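You operate a simulated robot arm through the tools that you are given. There is no shell and no other tool. Be economical: measure what you need, move in short steps, check, and stop when the job is done.

You are at the controls of a simulated two-armed robot. One attempt, no reset.

Task
Take the lid off the tin marked bands and lay it down on the top of the bench marked fittings.

It is judged by the outcome, as a careful person would: the job done as asked, and still so three seconds after it is handed in. It fails if anything else is knocked over, pushed out of place, dropped, spilled or broken. A push-on lid holds only when it is set on centred and level and pressed home; a screw cap is set on level and turned clockwise until tight.

Robot
Two 6-joint arms with two-finger parallel grippers on one trunk, on a base that drives. Base frame: it is fixed to the floor where the robot stands at the start and does not move with it; the origin is under the middle of the robot, x ahead of it, y to its left, z up; the surface under the hand at the start is at about z = 800. Units: mm, degrees, N and s.
The left shoulder is at the start at [60, 187, 1122], the right one opposite. With the tool pointing down near the work surface each hand reaches from about 220 to 620 mm from the robot's upright axis, wherever it stands, measured 20 degrees to its own side. Payload 1.57 kg a hand.
Tool frame (each hand has its own): the origin (TCP) lies between the finger pads and is the grasp point; the fingertips stand 30 mm ahead of it; z points along the fingers, y is the line along which they close. Largest opening 110 mm; finger width 24, thickness 12; the body of the gripper, 48 by 112 mm, starts 78 mm behind the TCP.
Orientation is that of the tool frame in the base frame, as a unit quaternion [w, x, y, z]. With the fingers straight down and closing along the base's y, the tool's x points along the base's -x, its y along +y and its z along -z.

Tools
- The arms move only by the tool jog_arm. It takes "left_targets", "right_targets" or both (then of equal length, played together; a hand with none holds still); each is text: rows parted by semicolons, each of 6 numbers parted by spaces: the shift along the tool's x, y, z in units of 50 mm (1.0 is 50 mm), then the turn, a rotation vector about the tool's x, y, z in units of 5 degrees (1.0 is 5 degrees). In form: x y z ax ay az; .... A call has 1 to 10 rows; each row shifts and turns the commanded pose from where the row before left it, along the tool's axes as they then stand. "left_jaw" and "right_jaw" are, for a hand that has rows, the opening in per cent of the stroke, from 0 (shut) to 100 (fully open), set as the call begins (left out, the last holds). A call with a number of a shift or a turn outside -1 to 1 is refused whole. Rows are played at 5 a second. More than 50 mm and 8.6 degrees between two rows, or a gripper value outside its range, and nothing of the call is played. Where a pose cannot be reached the arm comes as near as it can. A force on the tool above 40 N (or 10 N above the force at the start of the call, whichever is more), or a blocked arm, ends the call early, and 0.2 s more pass. The fingers move at their own pace (about 153 mm/s each) and stop on an object; they squeeze with about 37 N. The grip force told is the motor's: it shows also when the fingers shut on nothing. Time passes only in rows, and 0.2 s behind the last, so rows that do not move let the fingers close. It gives the time, the measured TCP pose, the force on the tool (base axes), the opening and the grip force at its end, in the units of the frame above (readings bear some noise), with the torque about the TCP (base axes, N m) and any sound that the robot's microphone picked up.
- Cameras (640 x 400 px; columns grow to the right, rows downward): "scene" is now at [6.9, -15, 1651.5]; the picture's right is [-0.22, -0.98, 0.00], its down [-0.83, 0.19, -0.53] and it looks along [0.51, -0.12, -0.85] (base axes); focal length 296 px, centre (320, 200). "left" rides on the left gripper at [70, -16, -141] in its tool frame; the picture's right is [0.23, 0.97, 0.00], its down [-0.86, 0.20, -0.48] and it looks along [-0.47, 0.11, 0.88] (tool axes); focal length 222 px, centre (320, 200). "right" rides on the right gripper at [70, 16, -141] in its tool frame; the picture's right is [-0.23, 0.97, 0.00], its down [-0.86, -0.20, -0.48] and it looks along [-0.47, -0.11, 0.88] (tool axes); focal length 222 px, centre (320, 200). There is no depth. A picture from a camera that has moved, and an enlarged one, comes with that camera's place and axes in the base frame and with its lens.
- snapshot(camera): a new picture of that camera. The clock stands still meanwhile.
- raise_lower(by): slides the trunk up (or, below 0, down) by that many mm; the arms and the scene camera ride with it, the base frame stays. It gives what a move gives, with no picture.
- roll_base(legs): drives the robot by 1 to 6 legs, each [ahead, left, turn to the left] in mm, mm and degrees, along the robot's own axes; the way and the turn of a leg run together, so that a leg with both is an arc; at most 1500 mm and 180 degrees a leg. The arms and the cameras ride along, it lands a little off, and it stops where it bumps. It gives what a move gives.
- pan_tilt(pan, tilt): turns the head with the scene camera to pan (to the left, within 86 degrees either way) and tilt (down, from -29 to 69), counted from straight ahead of the robot. It gives what a move gives.
- enlarge(camera, box): a new picture of the part [left, top, right, bottom] of that camera's present view, enlarged. The clock stands still meanwhile.
- finish_job(): hands the job in; it is judged then, once.

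Go step by step. Nothing tells you exact positions but the pictures and the camera data: compare them with the known pose of the tool, close in by small moves and look again before you grip or let go. The budget is 120 turns and 108 pictures, counting those below and the enlarged ones. Unless the task says otherwise, let go and move clear before handing in, and close with one line.

The tools are called after "Emit:" as a command line: name --argument value ..., lists and objects as JSON in quotes. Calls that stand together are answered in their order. jog_arm: Moves the arms, as the interface text tells. Its arguments: {"type":"object","properties":{"left_targets":{"type":"string"},"left_jaw":{"type":"number"},"right_targets":{"type":"string"},"right_jaw":{"type":"number"}},"required":[]} The other tools are called the same way: raise_lower (by) slides the trunk up or down; roll_base (legs) drives the base; pan_tilt (pan, tilt) turns the head that bears the scene camera; snapshot (camera) takes a picture; enlarge (camera, box) takes an enlarged picture of a part of a camera's view; finish_job () hands the job in.

At the start:

```text
clock: 0.0
left_tool_pos: [405.6, 15.4, 1061.7]
left_ee_rot: [-0.001, 0.0, 1.0, 0.0]
left_wrist_force: [0.4, 0.0, 0.4]
left_moment: [0.03, -0.02, 0.01]
left_gripper_width: 109.7
left_grasp_force: 0.1
right_tool_pos: [324.7, -338.8, 1082.5]
right_ee_rot: [0.0, -0.001, 1.0, 0.001]
right_wrist_force: [0.0, 0.2, 1.1]
right_moment: [0.03, 0.0, -0.01]
right_gripper_width: 110.1
right_grasp_force: 0.0
trunk travel left (down, up): [-750.0, 240.0]
robot x, y, heading: [-2.5, 0.9, 0.1]
head pan, tilt: [-12.7, 58.2]
```

scene: 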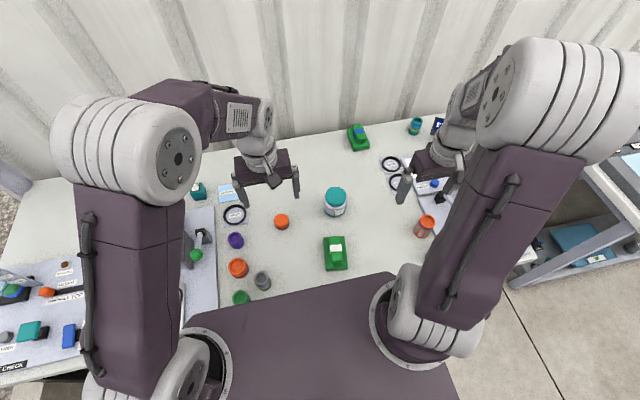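
right: 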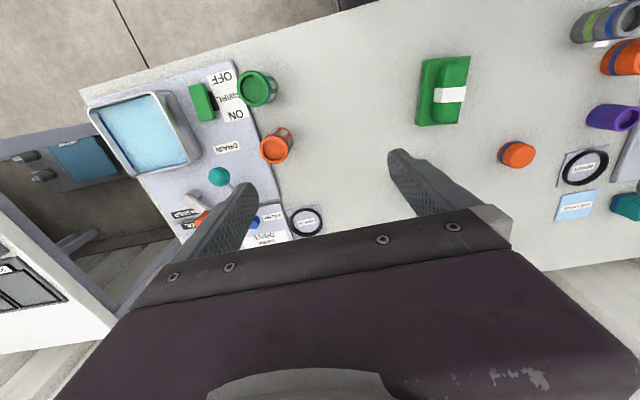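
left: 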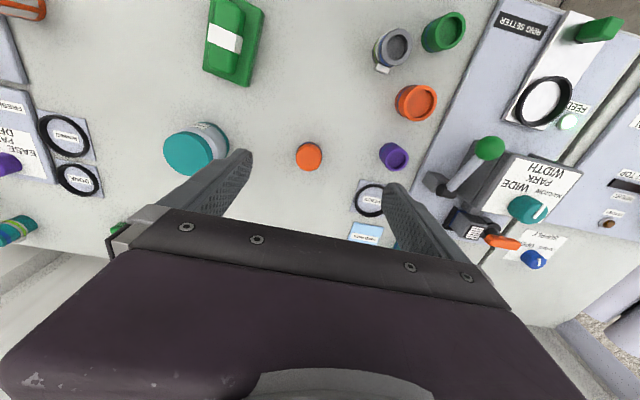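

I see a bench with several tins and controls; the labels are too small to read. I'll enlarge first.

Emit:
enlarge --camera "scene" --box '[180, 110, 460, 310]'

Emit:
enlarge --camera "left" --box '[140, 0, 460, 200]'

Emit:
pan_tilt --pan -60 --tilt 40

Emit:
snapshot --camera "scene"

```text
2.00 times, centred on (320, 210) of scene
camera zoom: at [6.9, -15.0, 1651.5], right [-0.22, -0.98, 0.0], down [-0.83, 0.19, -0.53], along [0.51, -0.12, -0.85], focal length 591 px, centre (320, 180)
```

zoom: 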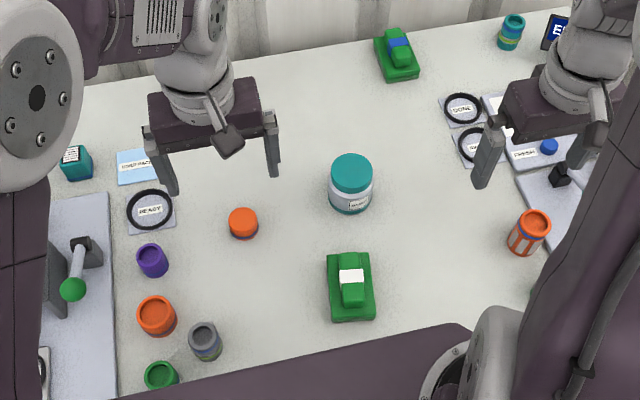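

```text
2.00 times, centred on (300, 100) of left
camera zoom: at [335.6, -0.4, 1202.0], right [-0.23, 0.97, 0.0], down [0.86, 0.2, 0.48], along [0.47, 0.11, -0.88], focal length 444 px, centre (360, 400)
```

zoom: 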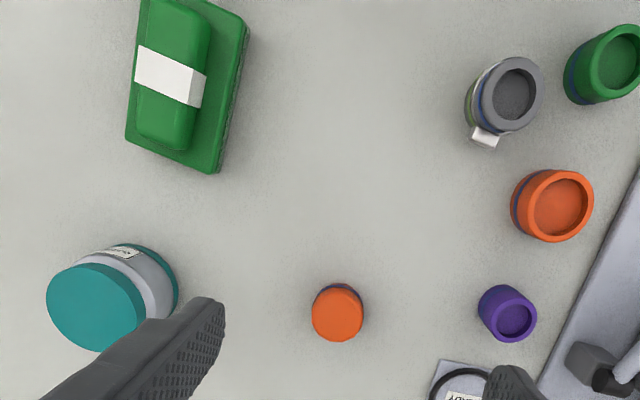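

```text
clock: 1.1
left_tool_pos: [405.6, 15.7, 1062.4]
left_ee_rot: [0.0, 0.0, 1.0, 0.0]
left_wrist_force: [-0.7, 0.5, 0.4]
left_moment: [0.01, 0.0, 0.01]
left_gripper_width: 110.1
left_grasp_force: 0.0
right_tool_pos: [324.2, -338.5, 1082.5]
right_ee_rot: [0.0, 0.0, 1.0, 0.0]
right_wrist_force: [0.6, 0.2, 1.0]
right_moment: [-0.01, 0.01, 0.02]
right_gripper_width: 109.9
right_grasp_force: 0.0
trunk travel left (down, up): [-750.0, 240.0]
robot x, y, heading: [-2.4, 1.6, -0.2]
head pan, tilt: [-60.0, 40.0]
```

```text
102 pictures are left
camera scene: at [-17.5, -73.4, 1676.1], right [-0.87, -0.5, 0.0], down [-0.32, 0.56, -0.77], along [0.38, -0.66, -0.64], focal length 296 px, centre (320, 200)
```

scene: 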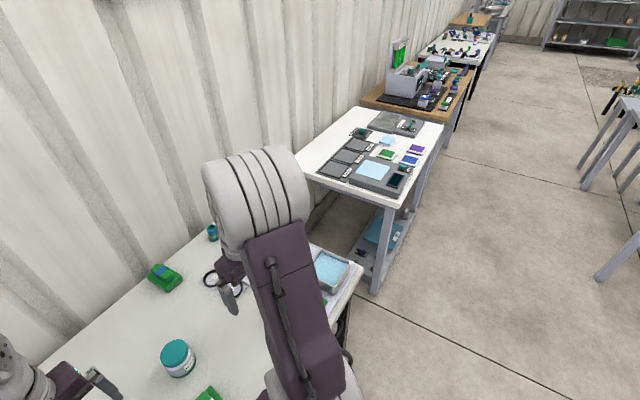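

There's a row of benches along the wall to the right. I'll read the bench signs and look to the other side.

Emit:
enlarge --camera "scene" --box '[380, 0, 540, 110]'

Emit:
enlarge --camera "scene" --box '[290, 90, 470, 210]'

Emit:
pan_tilt --pan -86 --tilt 25

Emit:
snapshot --camera "scene"

Emit:
pan_tilt --pan 75 --tilt 30

Emit:
snapshot --camera "scene"

```text
3.64 times, centred on (460, 55) of scene
camera zoom: at [-17.5, -73.4, 1676.1], right [-0.87, -0.5, 0.0], down [-0.32, 0.56, -0.77], along [0.38, -0.66, -0.64], focal length 1075 px, centre (-189, 727)
```

zoom: 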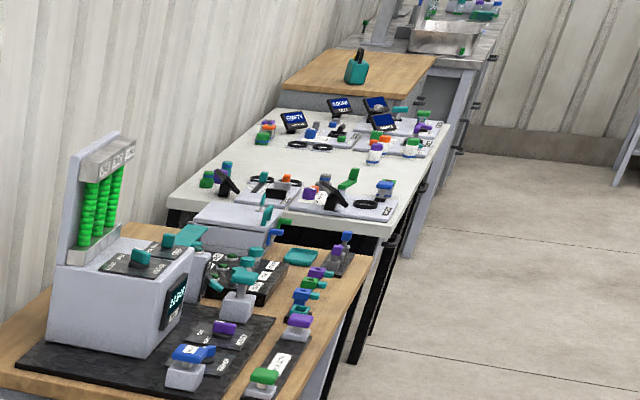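

```text
3.33 times, centred on (380, 150) of scene
camera zoom: at [-17.5, -73.4, 1676.1], right [-0.87, -0.5, 0.0], down [-0.32, 0.56, -0.77], along [0.38, -0.66, -0.64], focal length 985 px, centre (120, 367)
```

zoom: 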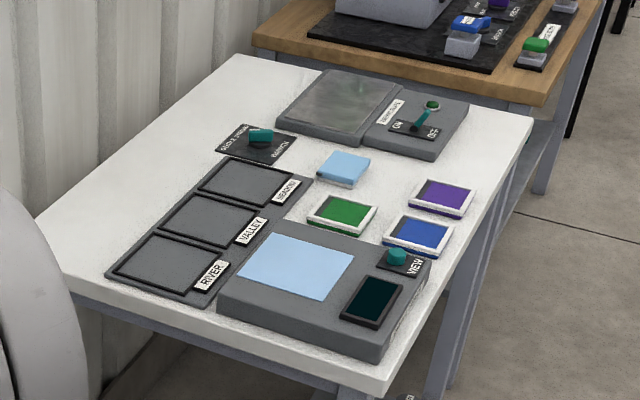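

```text
clock: 2.0
left_tool_pos: [405.7, 16.0, 1061.4]
left_ee_rot: [0.0, 0.0, 1.0, 0.0]
left_wrist_force: [0.4, -1.0, 0.0]
left_moment: [-0.01, 0.04, -0.01]
left_gripper_width: 110.2
left_grasp_force: 0.0
right_tool_pos: [323.6, -337.5, 1083.0]
right_ee_rot: [0.0, 0.001, 1.0, 0.001]
right_wrist_force: [-0.7, 0.1, 0.1]
right_moment: [-0.01, -0.01, -0.01]
right_gripper_width: 110.0
right_grasp_force: 0.0
trunk travel left (down, up): [-750.0, 240.0]
robot x, y, heading: [-2.5, 0.7, -0.3]
head pan, tilt: [-85.9, 25.0]
```

```text
99 pictures are left
camera scene: at [-53.4, -91.7, 1699.4], right [-1.0, -0.07, 0.0], down [-0.03, 0.42, -0.91], along [0.06, -0.9, -0.42], focal length 296 px, centre (320, 200)
```

scene: 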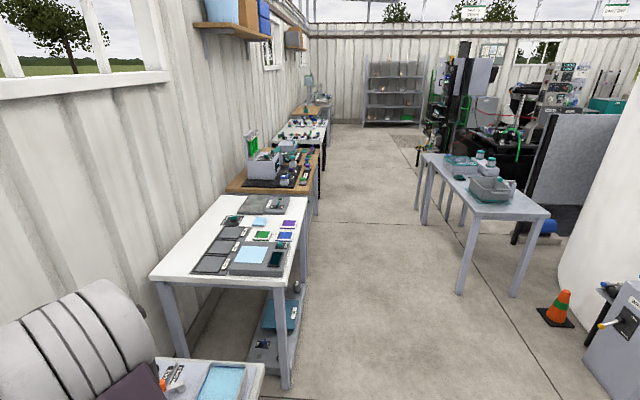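

```text
clock: 4.5
left_tool_pos: [405.8, 15.0, 1062.1]
left_ee_rot: [0.0, 0.001, 1.0, 0.0]
left_wrist_force: [0.9, -0.1, 0.3]
left_moment: [-0.01, 0.0, 0.01]
left_gripper_width: 110.0
left_grasp_force: 0.1
right_tool_pos: [323.9, -338.2, 1082.6]
right_ee_rot: [0.0, 0.0, 1.0, 0.0]
right_wrist_force: [0.7, -0.2, -0.1]
right_moment: [-0.02, 0.01, -0.02]
right_gripper_width: 109.7
right_grasp_force: 0.1
trunk travel left (down, up): [-750.0, 240.0]
robot x, y, heading: [-1.7, 0.2, 0.0]
head pan, tilt: [75.0, 30.0]
```

```text
98 pictures are left
camera scene: at [-36.6, 87.4, 1691.5], right [0.97, -0.26, 0.0], down [-0.13, -0.48, -0.87], along [0.22, 0.84, -0.5], focal length 296 px, centre (320, 200)
```

scene: 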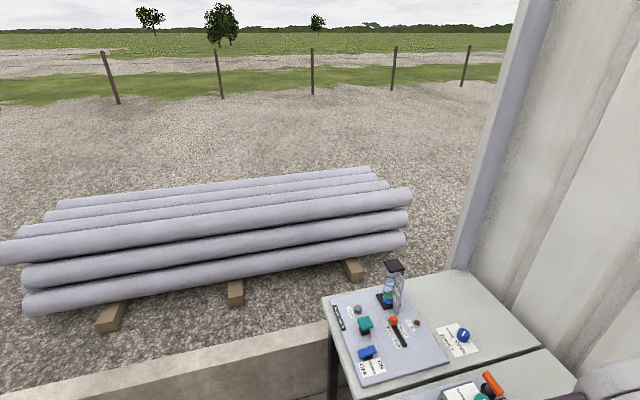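

Left is the outdoors; the other benches are to the right. I'll read the labels on the tins near me, and the signs on the far right.

Emit:
pan_tilt --pan -15 --tilt 58

Emit:
enlarge --camera "scene" --box '[310, 170, 374, 210]'

Emit:
pan_tilt --pan -86 --tilt 15

Emit:
enlarge --camera "scene" --box '[400, 20, 640, 170]'

Emit:
enlarge --camera "scene" --box '[400, 170, 640, 320]'

```text
clock: 6.2
left_tool_pos: [405.6, 14.9, 1062.2]
left_ee_rot: [-0.001, 0.0, 1.0, 0.0]
left_wrist_force: [0.8, 0.3, -0.6]
left_moment: [-0.01, 0.01, 0.05]
left_gripper_width: 110.2
left_grasp_force: 0.2
right_tool_pos: [324.4, -339.2, 1081.0]
right_ee_rot: [0.0, 0.0, 1.0, 0.0]
right_wrist_force: [-0.1, -0.5, -0.8]
right_moment: [-0.02, 0.01, -0.01]
right_gripper_width: 110.0
right_grasp_force: 0.0
trunk travel left (down, up): [-750.0, 240.0]
robot x, y, heading: [0.2, 2.5, 0.0]
head pan, tilt: [-15.0, 58.0]
```

```text
10.00 times, centred on (342, 190) of scene
camera zoom: at [6.5, -17.7, 1651.8], right [-0.26, -0.97, 0.0], down [-0.82, 0.22, -0.53], along [0.51, -0.14, -0.85], focal length 2956 px, centre (100, 300)
```

zoom: 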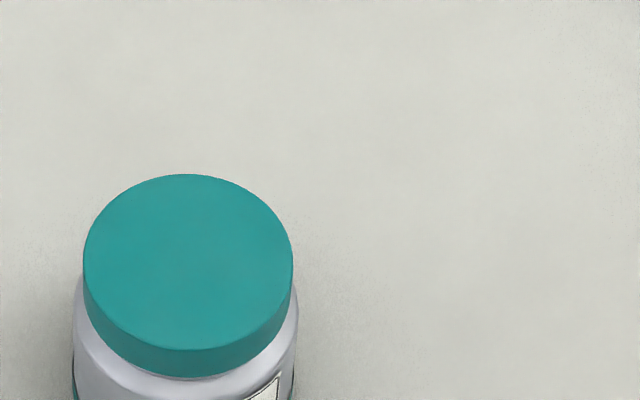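

```text
clock: 7.6
left_tool_pos: [405.6, 15.8, 1062.0]
left_ee_rot: [0.0, -0.001, 1.0, -0.001]
left_wrist_force: [0.1, 0.6, 0.2]
left_moment: [-0.02, 0.05, 0.04]
left_gripper_width: 110.0
left_grasp_force: 0.0
right_tool_pos: [324.5, -338.0, 1082.1]
right_ee_rot: [0.001, 0.0, 1.0, 0.0]
right_wrist_force: [0.2, -0.1, 0.1]
right_moment: [0.03, -0.01, 0.02]
right_gripper_width: 110.0
right_grasp_force: 0.0
trunk travel left (down, up): [-750.0, 240.0]
robot x, y, heading: [2.0, -1.4, 0.0]
head pan, tilt: [-85.9, 15.0]
```

```text
2.67 times, centred on (520, 95) of scene
camera zoom: at [-53.4, -93.1, 1715.7], right [-1.0, -0.07, 0.0], down [-0.02, 0.26, -0.97], along [0.07, -0.96, -0.26], focal length 788 px, centre (-213, 480)
```

zoom: 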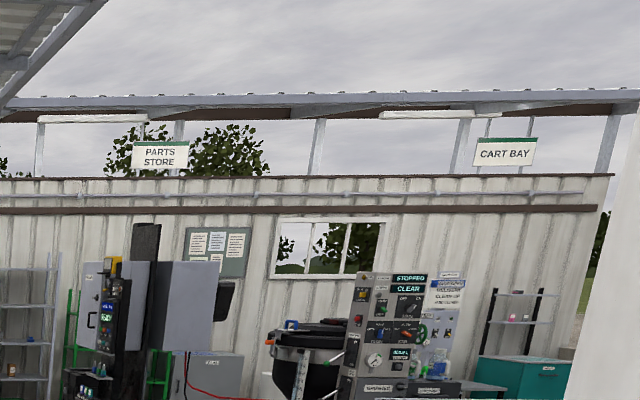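

```text
2.67 times, centred on (520, 245) of scene
camera zoom: at [-53.4, -93.1, 1715.7], right [-1.0, -0.07, 0.0], down [-0.02, 0.26, -0.97], along [0.07, -0.96, -0.26], focal length 788 px, centre (-213, 80)
```

zoom: 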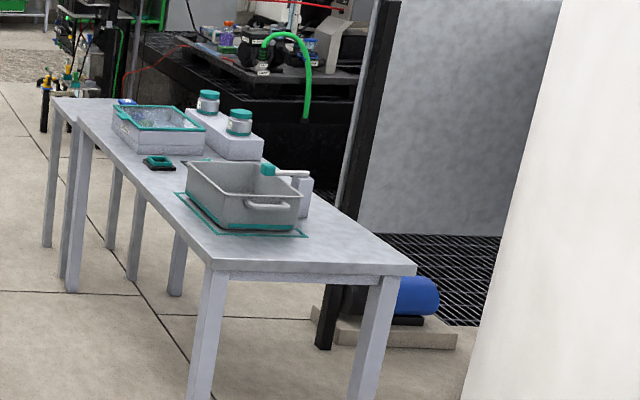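

The near jar's label needs reading; two more similar tins stand on a table across the aisle. Read the near one first.

Emit:
enlarge --camera "scene" --box '[430, 180, 550, 255]'

Emit:
pan_tilt --pan -15 --tilt 58

Emit:
enlarge --camera "scene" --box '[290, 180, 370, 230]'

Emit:
snapshot --camera "scene"

```text
5.33 times, centred on (490, 218) of scene
camera zoom: at [-53.4, -93.1, 1715.7], right [-1.0, -0.07, 0.0], down [-0.02, 0.26, -0.97], along [0.07, -0.96, -0.26], focal length 1576 px, centre (-587, 107)
```

zoom: 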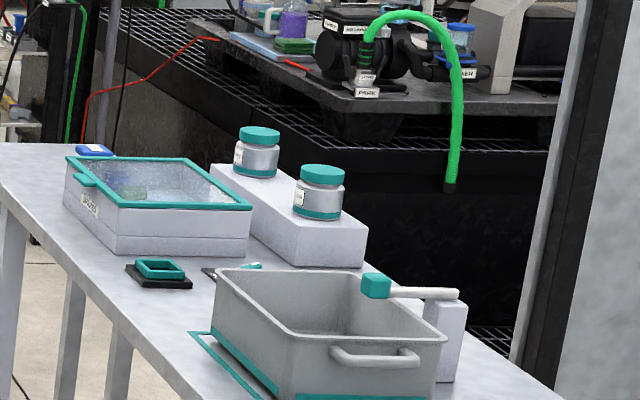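

```text
clock: 9.0
left_tool_pos: [406.6, 14.4, 1061.2]
left_ee_rot: [0.0, 0.001, 1.0, 0.0]
left_wrist_force: [-0.5, -0.2, 0.0]
left_moment: [-0.02, -0.01, 0.01]
left_gripper_width: 109.8
left_grasp_force: 0.1
right_tool_pos: [323.3, -338.6, 1082.6]
right_ee_rot: [0.0, 0.0, 1.0, 0.0]
right_wrist_force: [-1.1, 0.4, 0.1]
right_moment: [-0.02, 0.04, -0.03]
right_gripper_width: 110.1
right_grasp_force: 0.1
trunk travel left (down, up): [-750.0, 240.0]
robot x, y, heading: [2.9, 2.4, -0.2]
head pan, tilt: [-15.0, 58.0]
```

```text
8.00 times, centred on (330, 205) of scene
camera zoom: at [6.5, -17.8, 1651.8], right [-0.26, -0.97, 0.0], down [-0.82, 0.22, -0.53], along [0.51, -0.14, -0.85], focal length 2365 px, centre (240, 160)
```

zoom: 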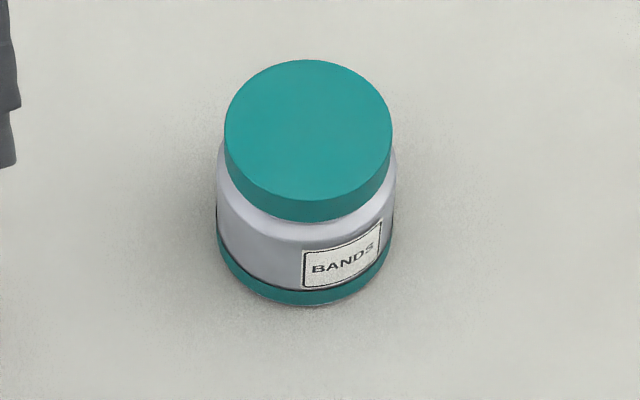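

```text
92 pictures are left
camera scene: at [6.5, -17.8, 1651.8], right [-0.26, -0.97, 0.0], down [-0.82, 0.22, -0.53], along [0.51, -0.14, -0.85], focal length 296 px, centre (320, 200)
```

scene: 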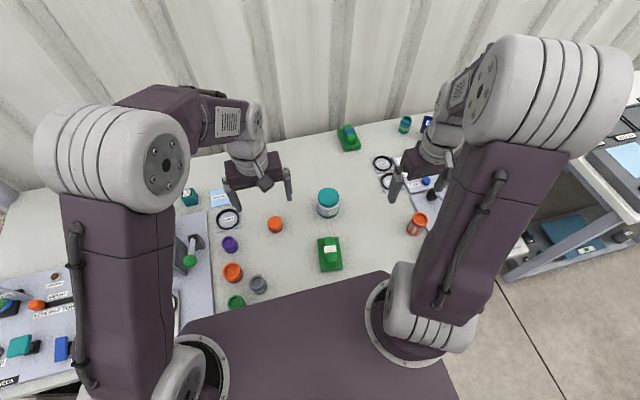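

The near tin is BANDS, at about x 478, y -176, top z ~877, lid ~65 mm wide. Now to find the bench marked fittings.

Emit:
pan_tilt --pan -80 --tilt 30

Emit:
enlarge --camera "scene" --box '[130, 120, 370, 270]'

Emit:
enlarge --camera "scene" --box '[240, 10, 400, 110]'

Emit:
enlarge --camera "scene" --box '[130, 240, 370, 390]'

```text
clock: 10.4
left_tool_pos: [405.8, 15.3, 1061.0]
left_ee_rot: [0.0, 0.0, 1.0, 0.001]
left_wrist_force: [-0.9, 0.2, -0.2]
left_moment: [0.0, 0.02, 0.01]
left_gripper_width: 110.0
left_grasp_force: 0.0
right_tool_pos: [323.8, -339.8, 1082.4]
right_ee_rot: [0.0, 0.001, 1.0, 0.0]
right_wrist_force: [0.3, 0.5, 0.0]
right_moment: [-0.01, 0.03, 0.01]
right_gripper_width: 109.7
right_grasp_force: 0.0
trunk travel left (down, up): [-750.0, 240.0]
robot x, y, heading: [-0.2, 0.8, -0.1]
head pan, tilt: [-80.0, 30.0]
```

```text
2.67 times, centred on (250, 195) of scene
camera zoom: at [-44.3, -88.9, 1691.5], right [-0.98, -0.17, 0.0], down [-0.09, 0.49, -0.87], along [0.15, -0.85, -0.5], focal length 788 px, centre (507, 213)
```

zoom: 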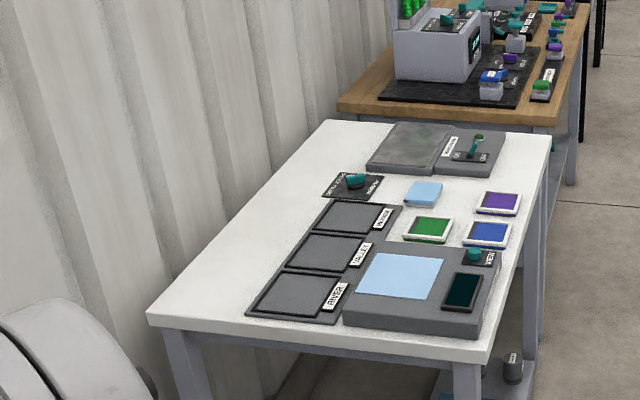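

```text
4.00 times, centred on (320, 60) of scene
camera zoom: at [-44.3, -88.9, 1691.5], right [-0.98, -0.17, 0.0], down [-0.09, 0.49, -0.87], along [0.15, -0.85, -0.5], focal length 1182 px, centre (320, 760)
```

zoom: 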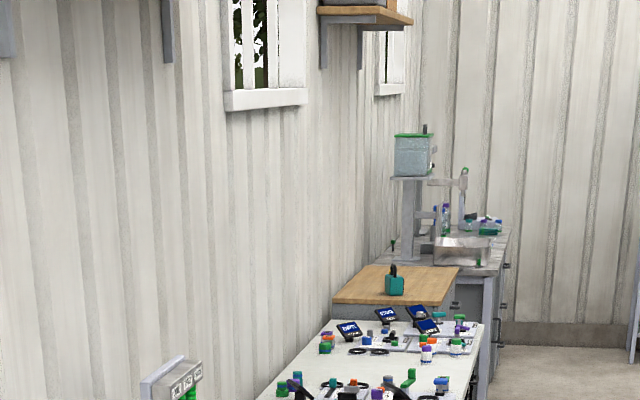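

```text
2.67 times, centred on (250, 315) of scene
camera zoom: at [-44.3, -88.9, 1691.5], right [-0.98, -0.17, 0.0], down [-0.09, 0.49, -0.87], along [0.15, -0.85, -0.5], focal length 788 px, centre (507, -107)
```

zoom: 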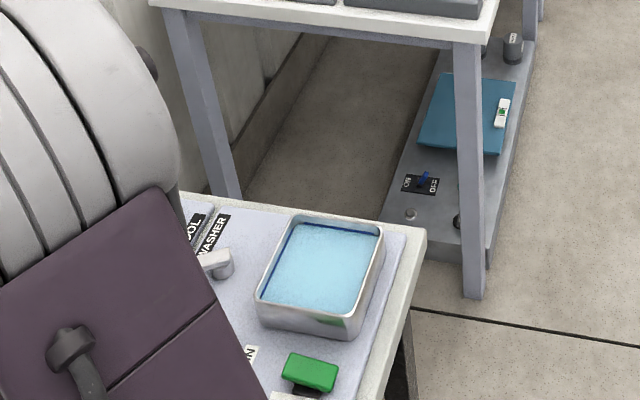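

No mark seen yet from here; I'll get the lid first and look for the bench while driving. Moving the right hand above the tin, and looking through its camera.

Emit:
jog_arm --right_targets "-0.513 0.543 0.407 0 0 0;-0.513 0.543 0.407 0 0 0;-0.513 0.543 0.407 0 0 0;-0.513 0.543 0.407 0 0 0;-0.513 0.543 0.407 0 0 0;-0.513 0.543 0.407 0 0 0"

Emit:
pan_tilt --pan -15 --tilt 58

Emit:
snapshot --camera "right"

Emit:
snapshot --camera "scene"

Emit:
snapshot --camera "left"

```text
clock: 11.8
left_tool_pos: [407.5, 16.5, 1061.2]
left_ee_rot: [-0.001, 0.0, 1.0, -0.001]
left_wrist_force: [0.1, -0.6, 0.0]
left_moment: [-0.01, 0.04, 0.0]
left_gripper_width: 109.9
left_grasp_force: 0.1
right_tool_pos: [480.4, -175.2, 956.9]
right_ee_rot: [-0.001, 0.0, 1.0, 0.0]
right_wrist_force: [0.0, 0.8, 0.1]
right_moment: [-0.02, -0.02, 0.0]
right_gripper_width: 109.9
right_grasp_force: 0.1
trunk travel left (down, up): [-750.0, 240.0]
robot x, y, heading: [-4.4, 2.2, 0.3]
head pan, tilt: [-80.0, 30.0]
```

```text
clock: 13.2
left_tool_pos: [405.3, 16.0, 1061.4]
left_ee_rot: [0.0, 0.0, 1.0, 0.0]
left_wrist_force: [-0.6, -0.3, 0.0]
left_moment: [0.01, -0.01, 0.0]
left_gripper_width: 110.2
left_grasp_force: 0.0
right_tool_pos: [479.0, -175.6, 958.7]
right_ee_rot: [0.0, 0.001, 1.0, 0.0]
right_wrist_force: [0.0, -0.2, -0.6]
right_moment: [-0.04, 0.0, 0.0]
right_gripper_width: 110.1
right_grasp_force: 0.1
trunk travel left (down, up): [-750.0, 240.0]
robot x, y, heading: [2.0, 4.1, -0.1]
head pan, tilt: [-15.0, 58.0]
```

```text
88 pictures are left
camera right: at [408.7, -160.8, 1098.7], right [0.23, 0.97, 0.0], down [0.86, -0.2, 0.48], along [0.47, -0.11, -0.88], focal length 222 px, centre (320, 200)
```

right: 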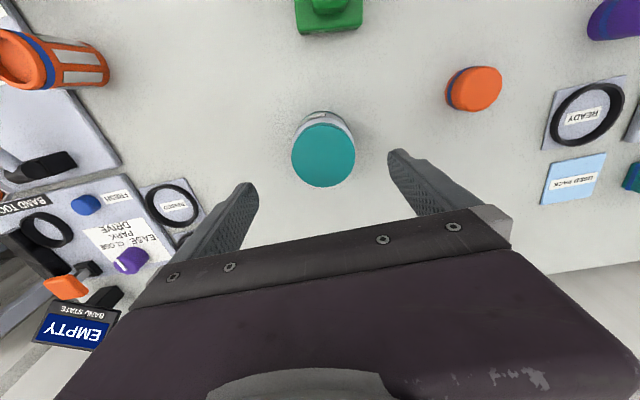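

```text
87 pictures are left
camera scene: at [6.4, -17.9, 1651.8], right [-0.26, -0.97, 0.0], down [-0.82, 0.22, -0.53], along [0.51, -0.14, -0.85], focal length 296 px, centre (320, 200)
```

scene: 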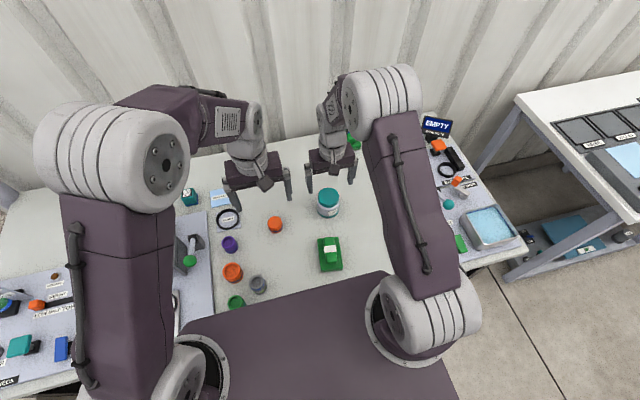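

```text
86 pictures are left
camera left: at [335.5, -0.5, 1202.0], right [-0.23, 0.97, 0.0], down [0.86, 0.2, 0.48], along [0.47, 0.11, -0.88], focal length 222 px, centre (320, 200)
```

left: 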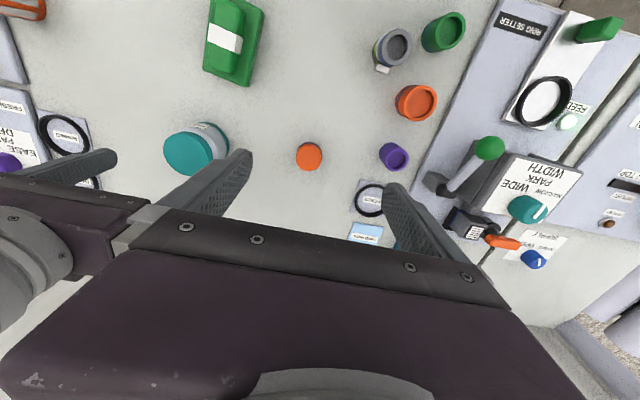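

Lid triangulates to about (475, -174), top z ~880. I descend so the fingertips just clear the shoulder, then look.

Emit:
jog_arm --right_targets "0.045 0.015 0.65 0 0 0;0.045 0.015 0.65 0 0 0;0 0 0 0 0 0"

Emit:
snapshot --camera "right"

Emit:
enlarge --camera "scene" --box '[280, 150, 376, 210]'

Emit:
enlarge --camera "left" --box '[120, 80, 280, 180]'

```text
clock: 13.9
left_tool_pos: [405.0, 15.9, 1061.7]
left_ee_rot: [0.0, 0.0, 1.0, 0.0]
left_wrist_force: [0.0, -0.8, 0.7]
left_moment: [-0.02, -0.03, 0.01]
left_gripper_width: 109.7
left_grasp_force: 0.0
right_tool_pos: [473.8, -175.5, 894.9]
right_ee_rot: [0.0, -0.001, 1.0, 0.0]
right_wrist_force: [0.7, -0.2, 0.5]
right_moment: [0.01, 0.0, 0.04]
right_gripper_width: 110.2
right_grasp_force: 0.1
trunk travel left (down, up): [-750.0, 240.0]
robot x, y, heading: [-1.1, -2.4, 0.0]
head pan, tilt: [-15.0, 58.0]
```

```text
85 pictures are left
camera right: at [403.7, -159.0, 1034.4], right [0.23, 0.97, 0.0], down [0.85, -0.2, 0.48], along [0.47, -0.11, -0.88], focal length 222 px, centre (320, 200)
```

right: 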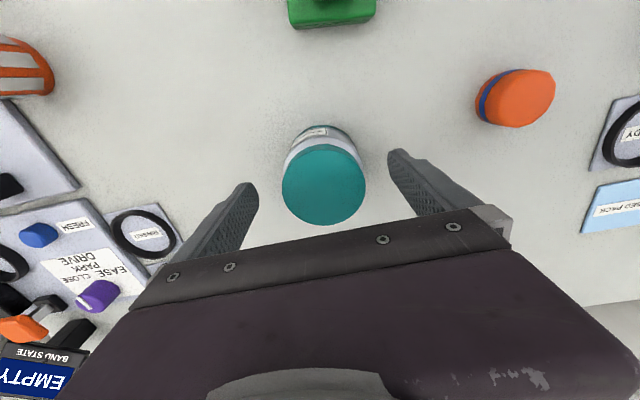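

```text
6.67 times, centred on (328, 180) of scene
camera zoom: at [5.8, -17.5, 1651.8], right [-0.26, -0.97, 0.0], down [-0.82, 0.22, -0.53], along [0.51, -0.14, -0.85], focal length 1971 px, centre (267, 333)
```

zoom: 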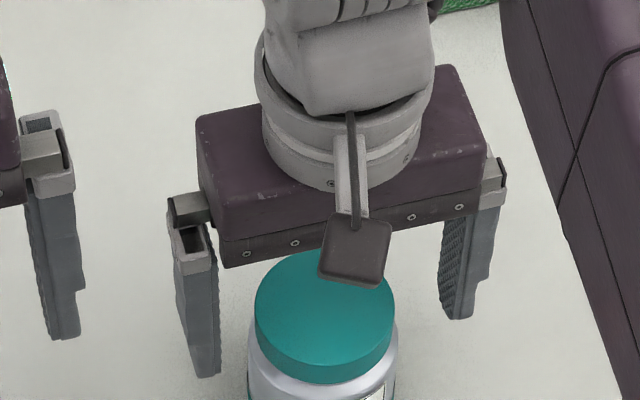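

```text
4.00 times, centred on (200, 130) of left
camera zoom: at [335.2, -0.3, 1202.2], right [-0.23, 0.97, 0.0], down [0.85, 0.2, 0.48], along [0.47, 0.11, -0.88], focal length 888 px, centre (800, 480)
```

zoom: 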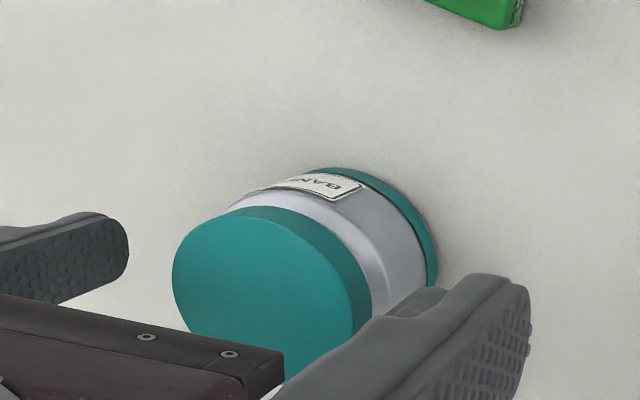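

The hand is centred over the lid. Close on it.

Emit:
jog_arm --right_targets "0 0.04 0.02 0 0 0;0 0 0 0 0 0;0 0 0 0 0 0" --right_jaw 0

Emit:
snapshot --camera "right"

Emit:
enlarge --camera "left" --box '[120, 80, 280, 180]'

```text
clock: 14.8
left_tool_pos: [405.3, 14.4, 1061.7]
left_ee_rot: [0.0, 0.001, 1.0, 0.001]
left_wrist_force: [-0.1, 0.4, 0.6]
left_moment: [0.03, 0.0, 0.03]
left_gripper_width: 109.9
left_grasp_force: 0.1
right_tool_pos: [472.8, -171.9, 893.8]
right_ee_rot: [0.0, 0.0, 1.0, 0.001]
right_wrist_force: [0.7, -1.2, 2.1]
right_moment: [-0.07, -0.05, -0.02]
right_gripper_width: 69.0
right_grasp_force: 37.2
trunk travel left (down, up): [-750.0, 240.0]
robot x, y, heading: [0.2, 0.2, -0.1]
head pan, tilt: [-15.0, 58.0]
```

```text
82 pictures are left
camera right: at [403.8, -157.0, 1033.9], right [0.23, 0.97, 0.0], down [0.85, -0.2, 0.48], along [0.47, -0.11, -0.88], focal length 222 px, centre (320, 200)
```

right: 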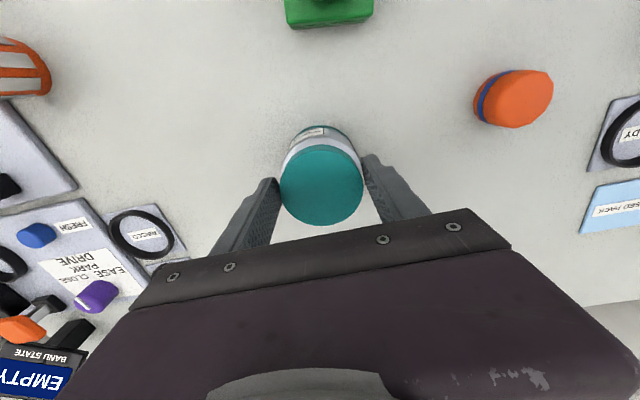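

```text
4.00 times, centred on (200, 130) of left
camera zoom: at [335.5, -0.4, 1202.1], right [-0.23, 0.97, 0.0], down [0.86, 0.2, 0.48], along [0.47, 0.11, -0.88], focal length 888 px, centre (800, 480)
```

zoom: 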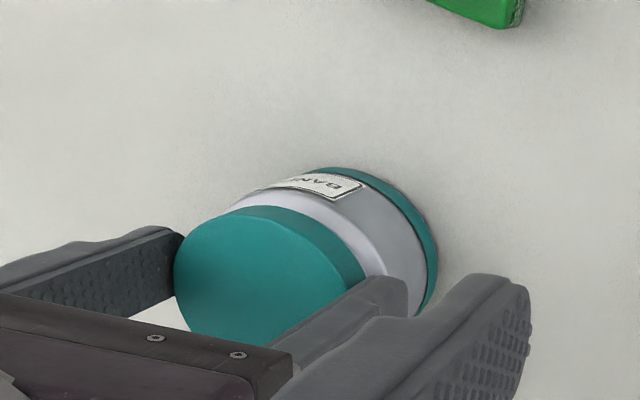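

The fingers hold at 69 mm. Gently lift a few millimetres to feel whether the lid comes or the tin with it.

Emit:
jog_arm --right_targets "0 0 -0.04 0 0 0;0 0 -0.04 0 0 0;0 0 -0.04 0 0 0;0 0 0 0 0 0"

Emit:
snapshot --camera "right"

Emit:
enlarge --camera "left" --box '[120, 80, 280, 180]'

```text
clock: 15.8
left_tool_pos: [404.8, 15.6, 1061.6]
left_ee_rot: [0.0, 0.0, 1.0, 0.001]
left_wrist_force: [0.1, 0.4, -0.1]
left_moment: [0.01, -0.03, 0.01]
left_gripper_width: 110.2
left_grasp_force: 0.2
right_tool_pos: [473.7, -172.5, 899.4]
right_ee_rot: [-0.001, 0.0, 1.0, 0.001]
right_wrist_force: [0.5, -0.1, -1.7]
right_moment: [0.02, 0.01, -0.02]
right_gripper_width: 68.7
right_grasp_force: 36.8
trunk travel left (down, up): [-750.0, 240.0]
robot x, y, heading: [-0.8, 1.5, 0.1]
head pan, tilt: [-15.0, 58.0]
```

```text
80 pictures are left
camera right: at [403.7, -157.0, 1040.2], right [0.23, 0.97, 0.0], down [0.86, -0.2, 0.48], along [0.47, -0.11, -0.88], focal length 222 px, centre (320, 200)
```

right: 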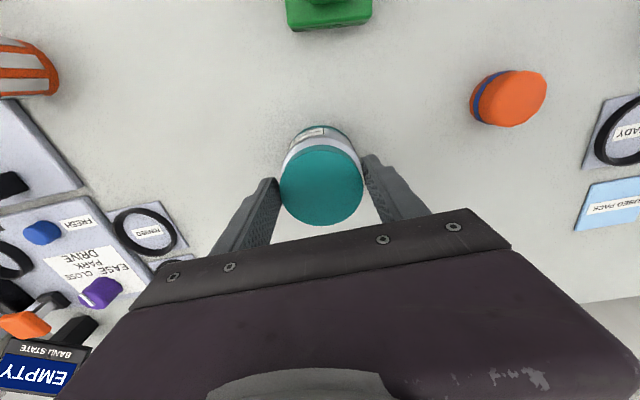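

```text
4.00 times, centred on (200, 130) of left
camera zoom: at [335.8, -0.4, 1202.0], right [-0.23, 0.97, 0.0], down [0.86, 0.2, 0.48], along [0.47, 0.11, -0.88], focal length 888 px, centre (800, 480)
```

zoom: 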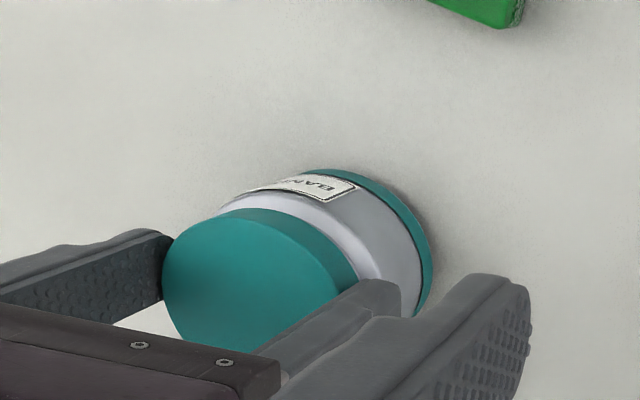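

The whole tin lifts with the lid, so the body must be held. I set it back down, release, raise, and will shift the base right so that both hands can work on it.

Emit:
jog_arm --right_targets "0 0 0.04 0 0 0;0 0 0.04 0 0 0;0 0 0.035 0 0 0;0 0 0 0 0 0"

Emit:
jog_arm --right_targets "0 0 0 0 0 0;0 0 0 0 0 0;0 0 -1 0 0 0;0 0 -1 0 0 0;0 0 -1 0 0 0;0 0 -1 0 0 0" --right_jaw 100

Emit:
roll_base --legs '[[0, -150, 0]]'

Emit:
snapshot --camera "scene"

Emit:
snapshot --camera "left"

```text
clock: 16.8
left_tool_pos: [406.2, 15.5, 1061.9]
left_ee_rot: [0.0, 0.0, 1.0, -0.001]
left_wrist_force: [-0.5, 0.1, 0.9]
left_moment: [0.01, 0.03, -0.04]
left_gripper_width: 110.0
left_grasp_force: 0.1
right_tool_pos: [472.0, -171.5, 894.1]
right_ee_rot: [0.0, 0.0, 1.0, -0.001]
right_wrist_force: [0.0, -0.4, 1.4]
right_moment: [-0.02, -0.01, 0.01]
right_gripper_width: 68.7
right_grasp_force: 37.3
trunk travel left (down, up): [-750.0, 240.0]
robot x, y, heading: [2.2, 4.7, -0.0]
head pan, tilt: [-15.0, 58.0]
```

```text
clock: 18.1
left_tool_pos: [405.3, 16.4, 1061.2]
left_ee_rot: [0.002, 0.0, 1.0, 0.0]
left_wrist_force: [0.2, -0.5, 0.4]
left_moment: [0.0, 0.02, -0.02]
left_gripper_width: 110.0
left_grasp_force: 0.0
right_tool_pos: [471.0, -171.8, 1096.0]
right_ee_rot: [0.0, 0.0, 1.0, 0.0]
right_wrist_force: [-0.6, 0.3, 0.4]
right_moment: [0.0, -0.03, -0.03]
right_gripper_width: 109.9
right_grasp_force: 0.0
trunk travel left (down, up): [-750.0, 240.0]
robot x, y, heading: [2.0, -0.2, 0.1]
head pan, tilt: [-15.0, 58.0]
```

```text
clock: 19.5
left_tool_pos: [405.5, -129.7, 1062.5]
left_ee_rot: [-0.001, 0.001, 1.0, -0.001]
left_wrist_force: [-0.6, 0.4, 0.2]
left_moment: [-0.03, 0.02, 0.0]
left_gripper_width: 109.9
left_grasp_force: 0.1
right_tool_pos: [472.7, -316.6, 1095.5]
right_ee_rot: [-0.001, 0.001, 1.0, -0.001]
right_wrist_force: [0.4, 0.1, -0.1]
right_moment: [-0.04, 0.0, -0.01]
right_gripper_width: 110.3
right_grasp_force: 0.0
trunk travel left (down, up): [-750.0, 240.0]
robot x, y, heading: [-1.3, -144.3, 0.1]
head pan, tilt: [-15.0, 58.0]
```

```text
78 pictures are left
camera scene: at [6.4, -161.7, 1651.8], right [-0.26, -0.97, 0.0], down [-0.82, 0.22, -0.53], along [0.51, -0.14, -0.85], focal length 296 px, centre (320, 200)
```

scene: 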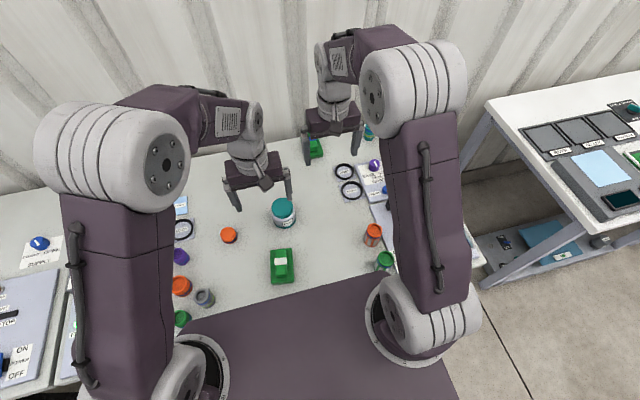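

```text
77 pictures are left
camera left: at [335.6, -146.0, 1202.0], right [-0.22, 0.97, 0.0], down [0.86, 0.2, 0.48], along [0.47, 0.11, -0.88], focal length 222 px, centre (320, 200)
```

left: 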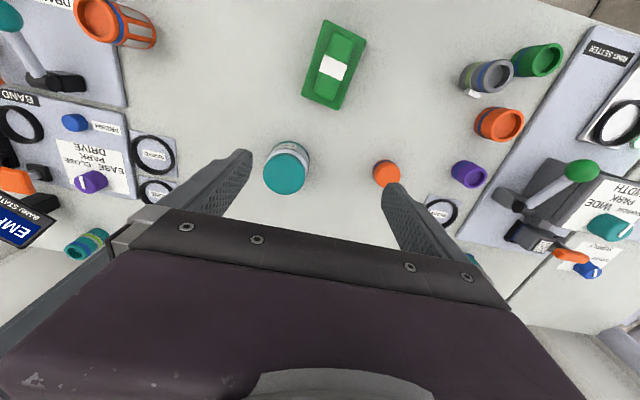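

The tin is now in front of me. I turn the left hand toward a sideways, 25° down-tilted pose (camera up) so it can hold the body.

Emit:
jog_arm --left_targets "0 0 0 0.631 0.631 -0.992;0 0 0 0.631 0.631 -0.992;0 0 0 0.631 0.631 -0.992;0 0 0 0.631 0.631 -0.992;0 0 0 0.631 0.631 -0.992;0 0 0 0.631 0.631 -0.992;0 0 0 0.631 0.631 -0.992;0 0 0 0.631 0.631 -0.992"

Emit:
jog_arm --left_targets "0 0 0 0.631 0.631 -0.992;0 0 0 0.631 0.631 -0.992;0 0 0 0.631 0.631 -0.992;0 0 0 0.631 0.631 -0.992;0 0 0 0.631 0.631 -0.992;0 0 0 0.631 0.631 -0.992;0 0 0 0.631 0.631 -0.992;0 0 0 0.631 0.631 -0.992;0 0 0 0 0 0"

Emit:
snapshot --camera "scene"

Emit:
snapshot --camera "left"

```text
clock: 21.3
left_tool_pos: [405.0, -132.3, 1061.7]
left_ee_rot: [-0.214, -0.333, 0.893, -0.213]
left_wrist_force: [0.1, 0.3, 0.2]
left_moment: [0.0, -0.02, -0.02]
left_gripper_width: 109.8
left_grasp_force: 0.0
right_tool_pos: [472.0, -319.8, 1095.3]
right_ee_rot: [0.0, 0.001, 1.0, 0.0]
right_wrist_force: [-0.9, -0.1, -0.7]
right_moment: [-0.05, 0.02, -0.01]
right_gripper_width: 110.3
right_grasp_force: 0.2
trunk travel left (down, up): [-750.0, 240.0]
robot x, y, heading: [-1.8, -148.0, -0.1]
head pan, tilt: [-15.0, 58.0]
```

```text
clock: 23.3
left_tool_pos: [406.4, -132.3, 1061.8]
left_ee_rot: [-0.381, -0.596, 0.596, -0.38]
left_wrist_force: [0.1, 0.5, 0.3]
left_moment: [-0.01, 0.0, 0.01]
left_gripper_width: 110.0
left_grasp_force: 0.0
right_tool_pos: [471.3, -319.4, 1096.4]
right_ee_rot: [0.001, 0.001, 1.0, 0.0]
right_wrist_force: [0.4, -0.1, -0.7]
right_moment: [0.01, 0.01, 0.03]
right_gripper_width: 109.8
right_grasp_force: 0.0
trunk travel left (down, up): [-750.0, 240.0]
robot x, y, heading: [2.0, -141.4, -0.2]
head pan, tilt: [-15.0, 58.0]
```

```text
76 pictures are left
camera scene: at [6.3, -164.7, 1651.8], right [-0.26, -0.97, 0.0], down [-0.82, 0.22, -0.53], along [0.51, -0.14, -0.85], focal length 296 px, centre (320, 200)
```

scene: 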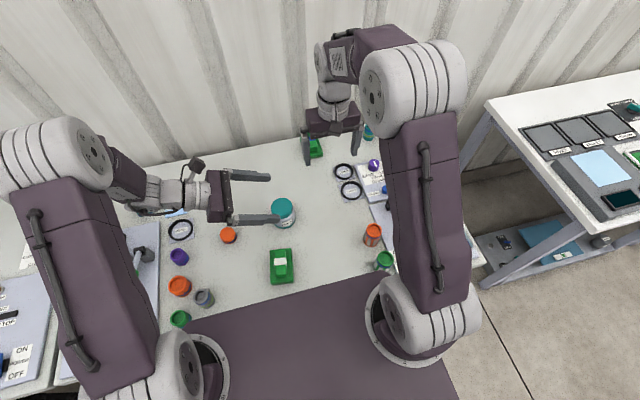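

```text
75 pictures are left
camera left: at [421.6, -33.5, 1183.5], right [-0.97, -0.09, 0.21], down [-0.2, 0.79, -0.57], along [-0.11, -0.6, -0.79], focal length 222 px, centre (320, 200)
```

left: 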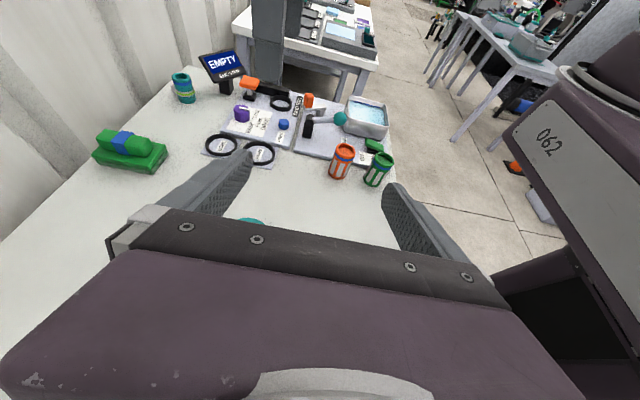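

Now lower the left hand to a stand-off just left of the tin, fingers straddling its line.

Emit:
jog_arm --left_targets "-0.772 -0.272 0.096 0 0 0;-0.772 -0.272 0.096 0 0 0;-0.772 -0.272 0.096 0 0 0;-0.772 -0.272 0.096 0 0 0;-0.772 -0.272 0.096 0 0 0;0 0 0 0 0 0"

Emit:
snapshot --camera "left"

Emit:
enlarge --camera "scene" --box '[170, 140, 362, 260]'

```text
clock: 24.7
left_tool_pos: [472.3, -71.6, 878.0]
left_ee_rot: [-0.38, -0.596, 0.597, -0.379]
left_wrist_force: [-0.2, -0.3, 0.0]
left_moment: [0.03, -0.02, 0.03]
left_gripper_width: 110.1
left_grasp_force: 0.2
right_tool_pos: [470.3, -319.0, 1095.7]
right_ee_rot: [0.0, 0.001, 1.0, 0.0]
right_wrist_force: [-0.2, 0.3, 0.7]
right_moment: [0.01, -0.04, -0.02]
right_gripper_width: 110.0
right_grasp_force: 0.1
trunk travel left (down, up): [-750.0, 240.0]
robot x, y, heading: [-2.1, -147.2, -0.3]
head pan, tilt: [-15.0, 58.0]
```

```text
74 pictures are left
camera left: at [488.0, 27.4, 999.8], right [-0.97, -0.09, 0.21], down [-0.2, 0.8, -0.57], along [-0.11, -0.6, -0.79], focal length 222 px, centre (320, 200)
```

left: 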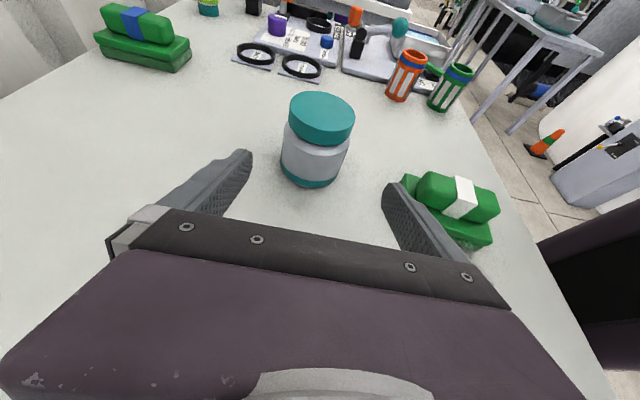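

```text
3.33 times, centred on (266, 200) of scene
camera zoom: at [5.6, -165.0, 1651.8], right [-0.26, -0.97, 0.0], down [-0.82, 0.22, -0.53], along [0.51, -0.14, -0.85], focal length 985 px, centre (500, 200)
```

zoom: 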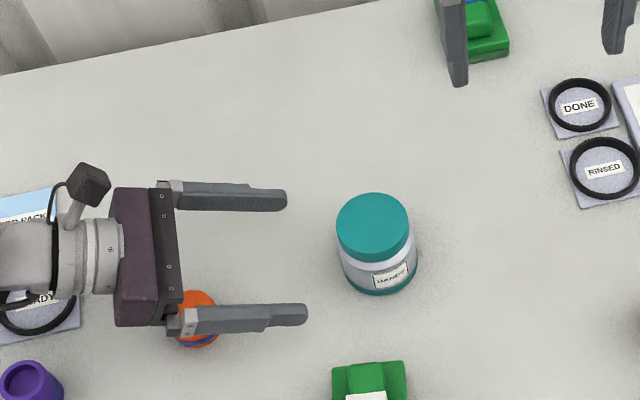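

The tin is centred between the fingers' path, and the green box is clear of it. Advance ~100 mm and look before gripping.

Emit:
jog_arm --left_targets "0 -0.02 0.5 0 0 0;0 -0.02 0.5 0 0 0;0 0 0.5 0 0 0;0 0 0.5 0 0 0;0 0 0 0 0 0"

Emit:
snapshot --camera "left"

Emit:
enlarge --camera "scene" --box '[202, 150, 362, 250]'

```text
clock: 25.9
left_tool_pos: [476.6, -160.5, 834.1]
left_ee_rot: [-0.38, -0.596, 0.597, -0.379]
left_wrist_force: [0.8, -0.6, -1.0]
left_moment: [0.02, 0.0, -0.01]
left_gripper_width: 110.4
left_grasp_force: 0.0
right_tool_pos: [472.8, -318.3, 1096.8]
right_ee_rot: [0.0, 0.001, 1.0, 0.0]
right_wrist_force: [0.7, -0.6, 0.4]
right_moment: [-0.02, 0.04, 0.02]
right_gripper_width: 110.0
right_grasp_force: 0.1
trunk travel left (down, up): [-750.0, 240.0]
robot x, y, heading: [3.2, -148.1, -0.1]
head pan, tilt: [-15.0, 58.0]
```

```text
72 pictures are left
camera left: at [492.4, -62.7, 957.3], right [-0.97, -0.09, 0.21], down [-0.2, 0.8, -0.57], along [-0.11, -0.6, -0.79], focal length 222 px, centre (320, 200)
```

left: 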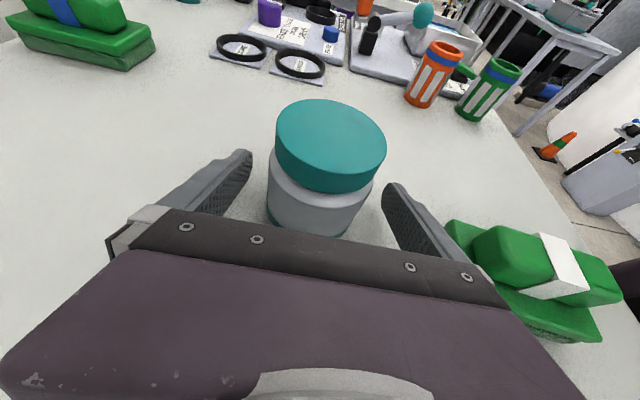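

```text
4.00 times, centred on (282, 200) of scene
camera zoom: at [6.2, -164.0, 1651.8], right [-0.26, -0.97, 0.0], down [-0.82, 0.22, -0.53], along [0.51, -0.14, -0.85], focal length 1182 px, centre (472, 200)
```

zoom: 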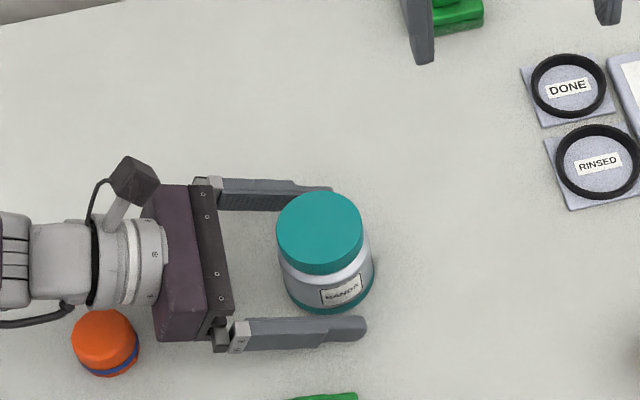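

Symmetric around the body. Close the left hand on it.

Emit:
jog_arm --left_targets "0 0 0 0 0 0;0 0 0 0 0 0;0 0 0 0 0 0" --left_jaw 0

Emit:
enlarge --camera "scene" --box '[202, 150, 362, 250]'

Emit:
snapshot --camera "left"

```text
clock: 26.7
left_tool_pos: [477.2, -161.9, 834.6]
left_ee_rot: [-0.38, -0.596, 0.596, -0.38]
left_wrist_force: [-1.0, 0.2, -0.6]
left_moment: [0.0, 0.0, 0.01]
left_gripper_width: 71.6
left_grasp_force: 36.8
right_tool_pos: [471.1, -320.0, 1096.2]
right_ee_rot: [0.0, 0.002, 1.0, 0.0]
right_wrist_force: [0.5, 0.2, 0.8]
right_moment: [-0.04, 0.0, -0.03]
right_gripper_width: 110.1
right_grasp_force: 0.1
trunk travel left (down, up): [-750.0, 240.0]
robot x, y, heading: [1.2, -144.6, -0.3]
head pan, tilt: [-15.0, 58.0]
```

```text
4.00 times, centred on (282, 200) of scene
camera zoom: at [6.3, -164.5, 1651.8], right [-0.26, -0.97, 0.0], down [-0.82, 0.22, -0.53], along [0.51, -0.14, -0.85], focal length 1182 px, centre (472, 200)
```

zoom: 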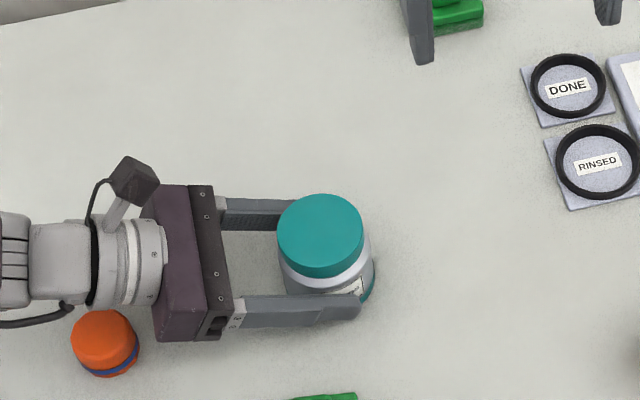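

```text
69 pictures are left
camera left: at [492.4, -62.9, 957.4], right [-0.97, -0.09, 0.21], down [-0.2, 0.8, -0.57], along [-0.11, -0.6, -0.79], focal length 222 px, centre (320, 200)
```

left: 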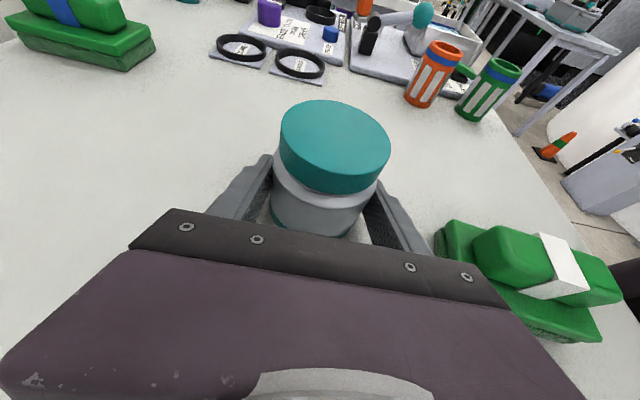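

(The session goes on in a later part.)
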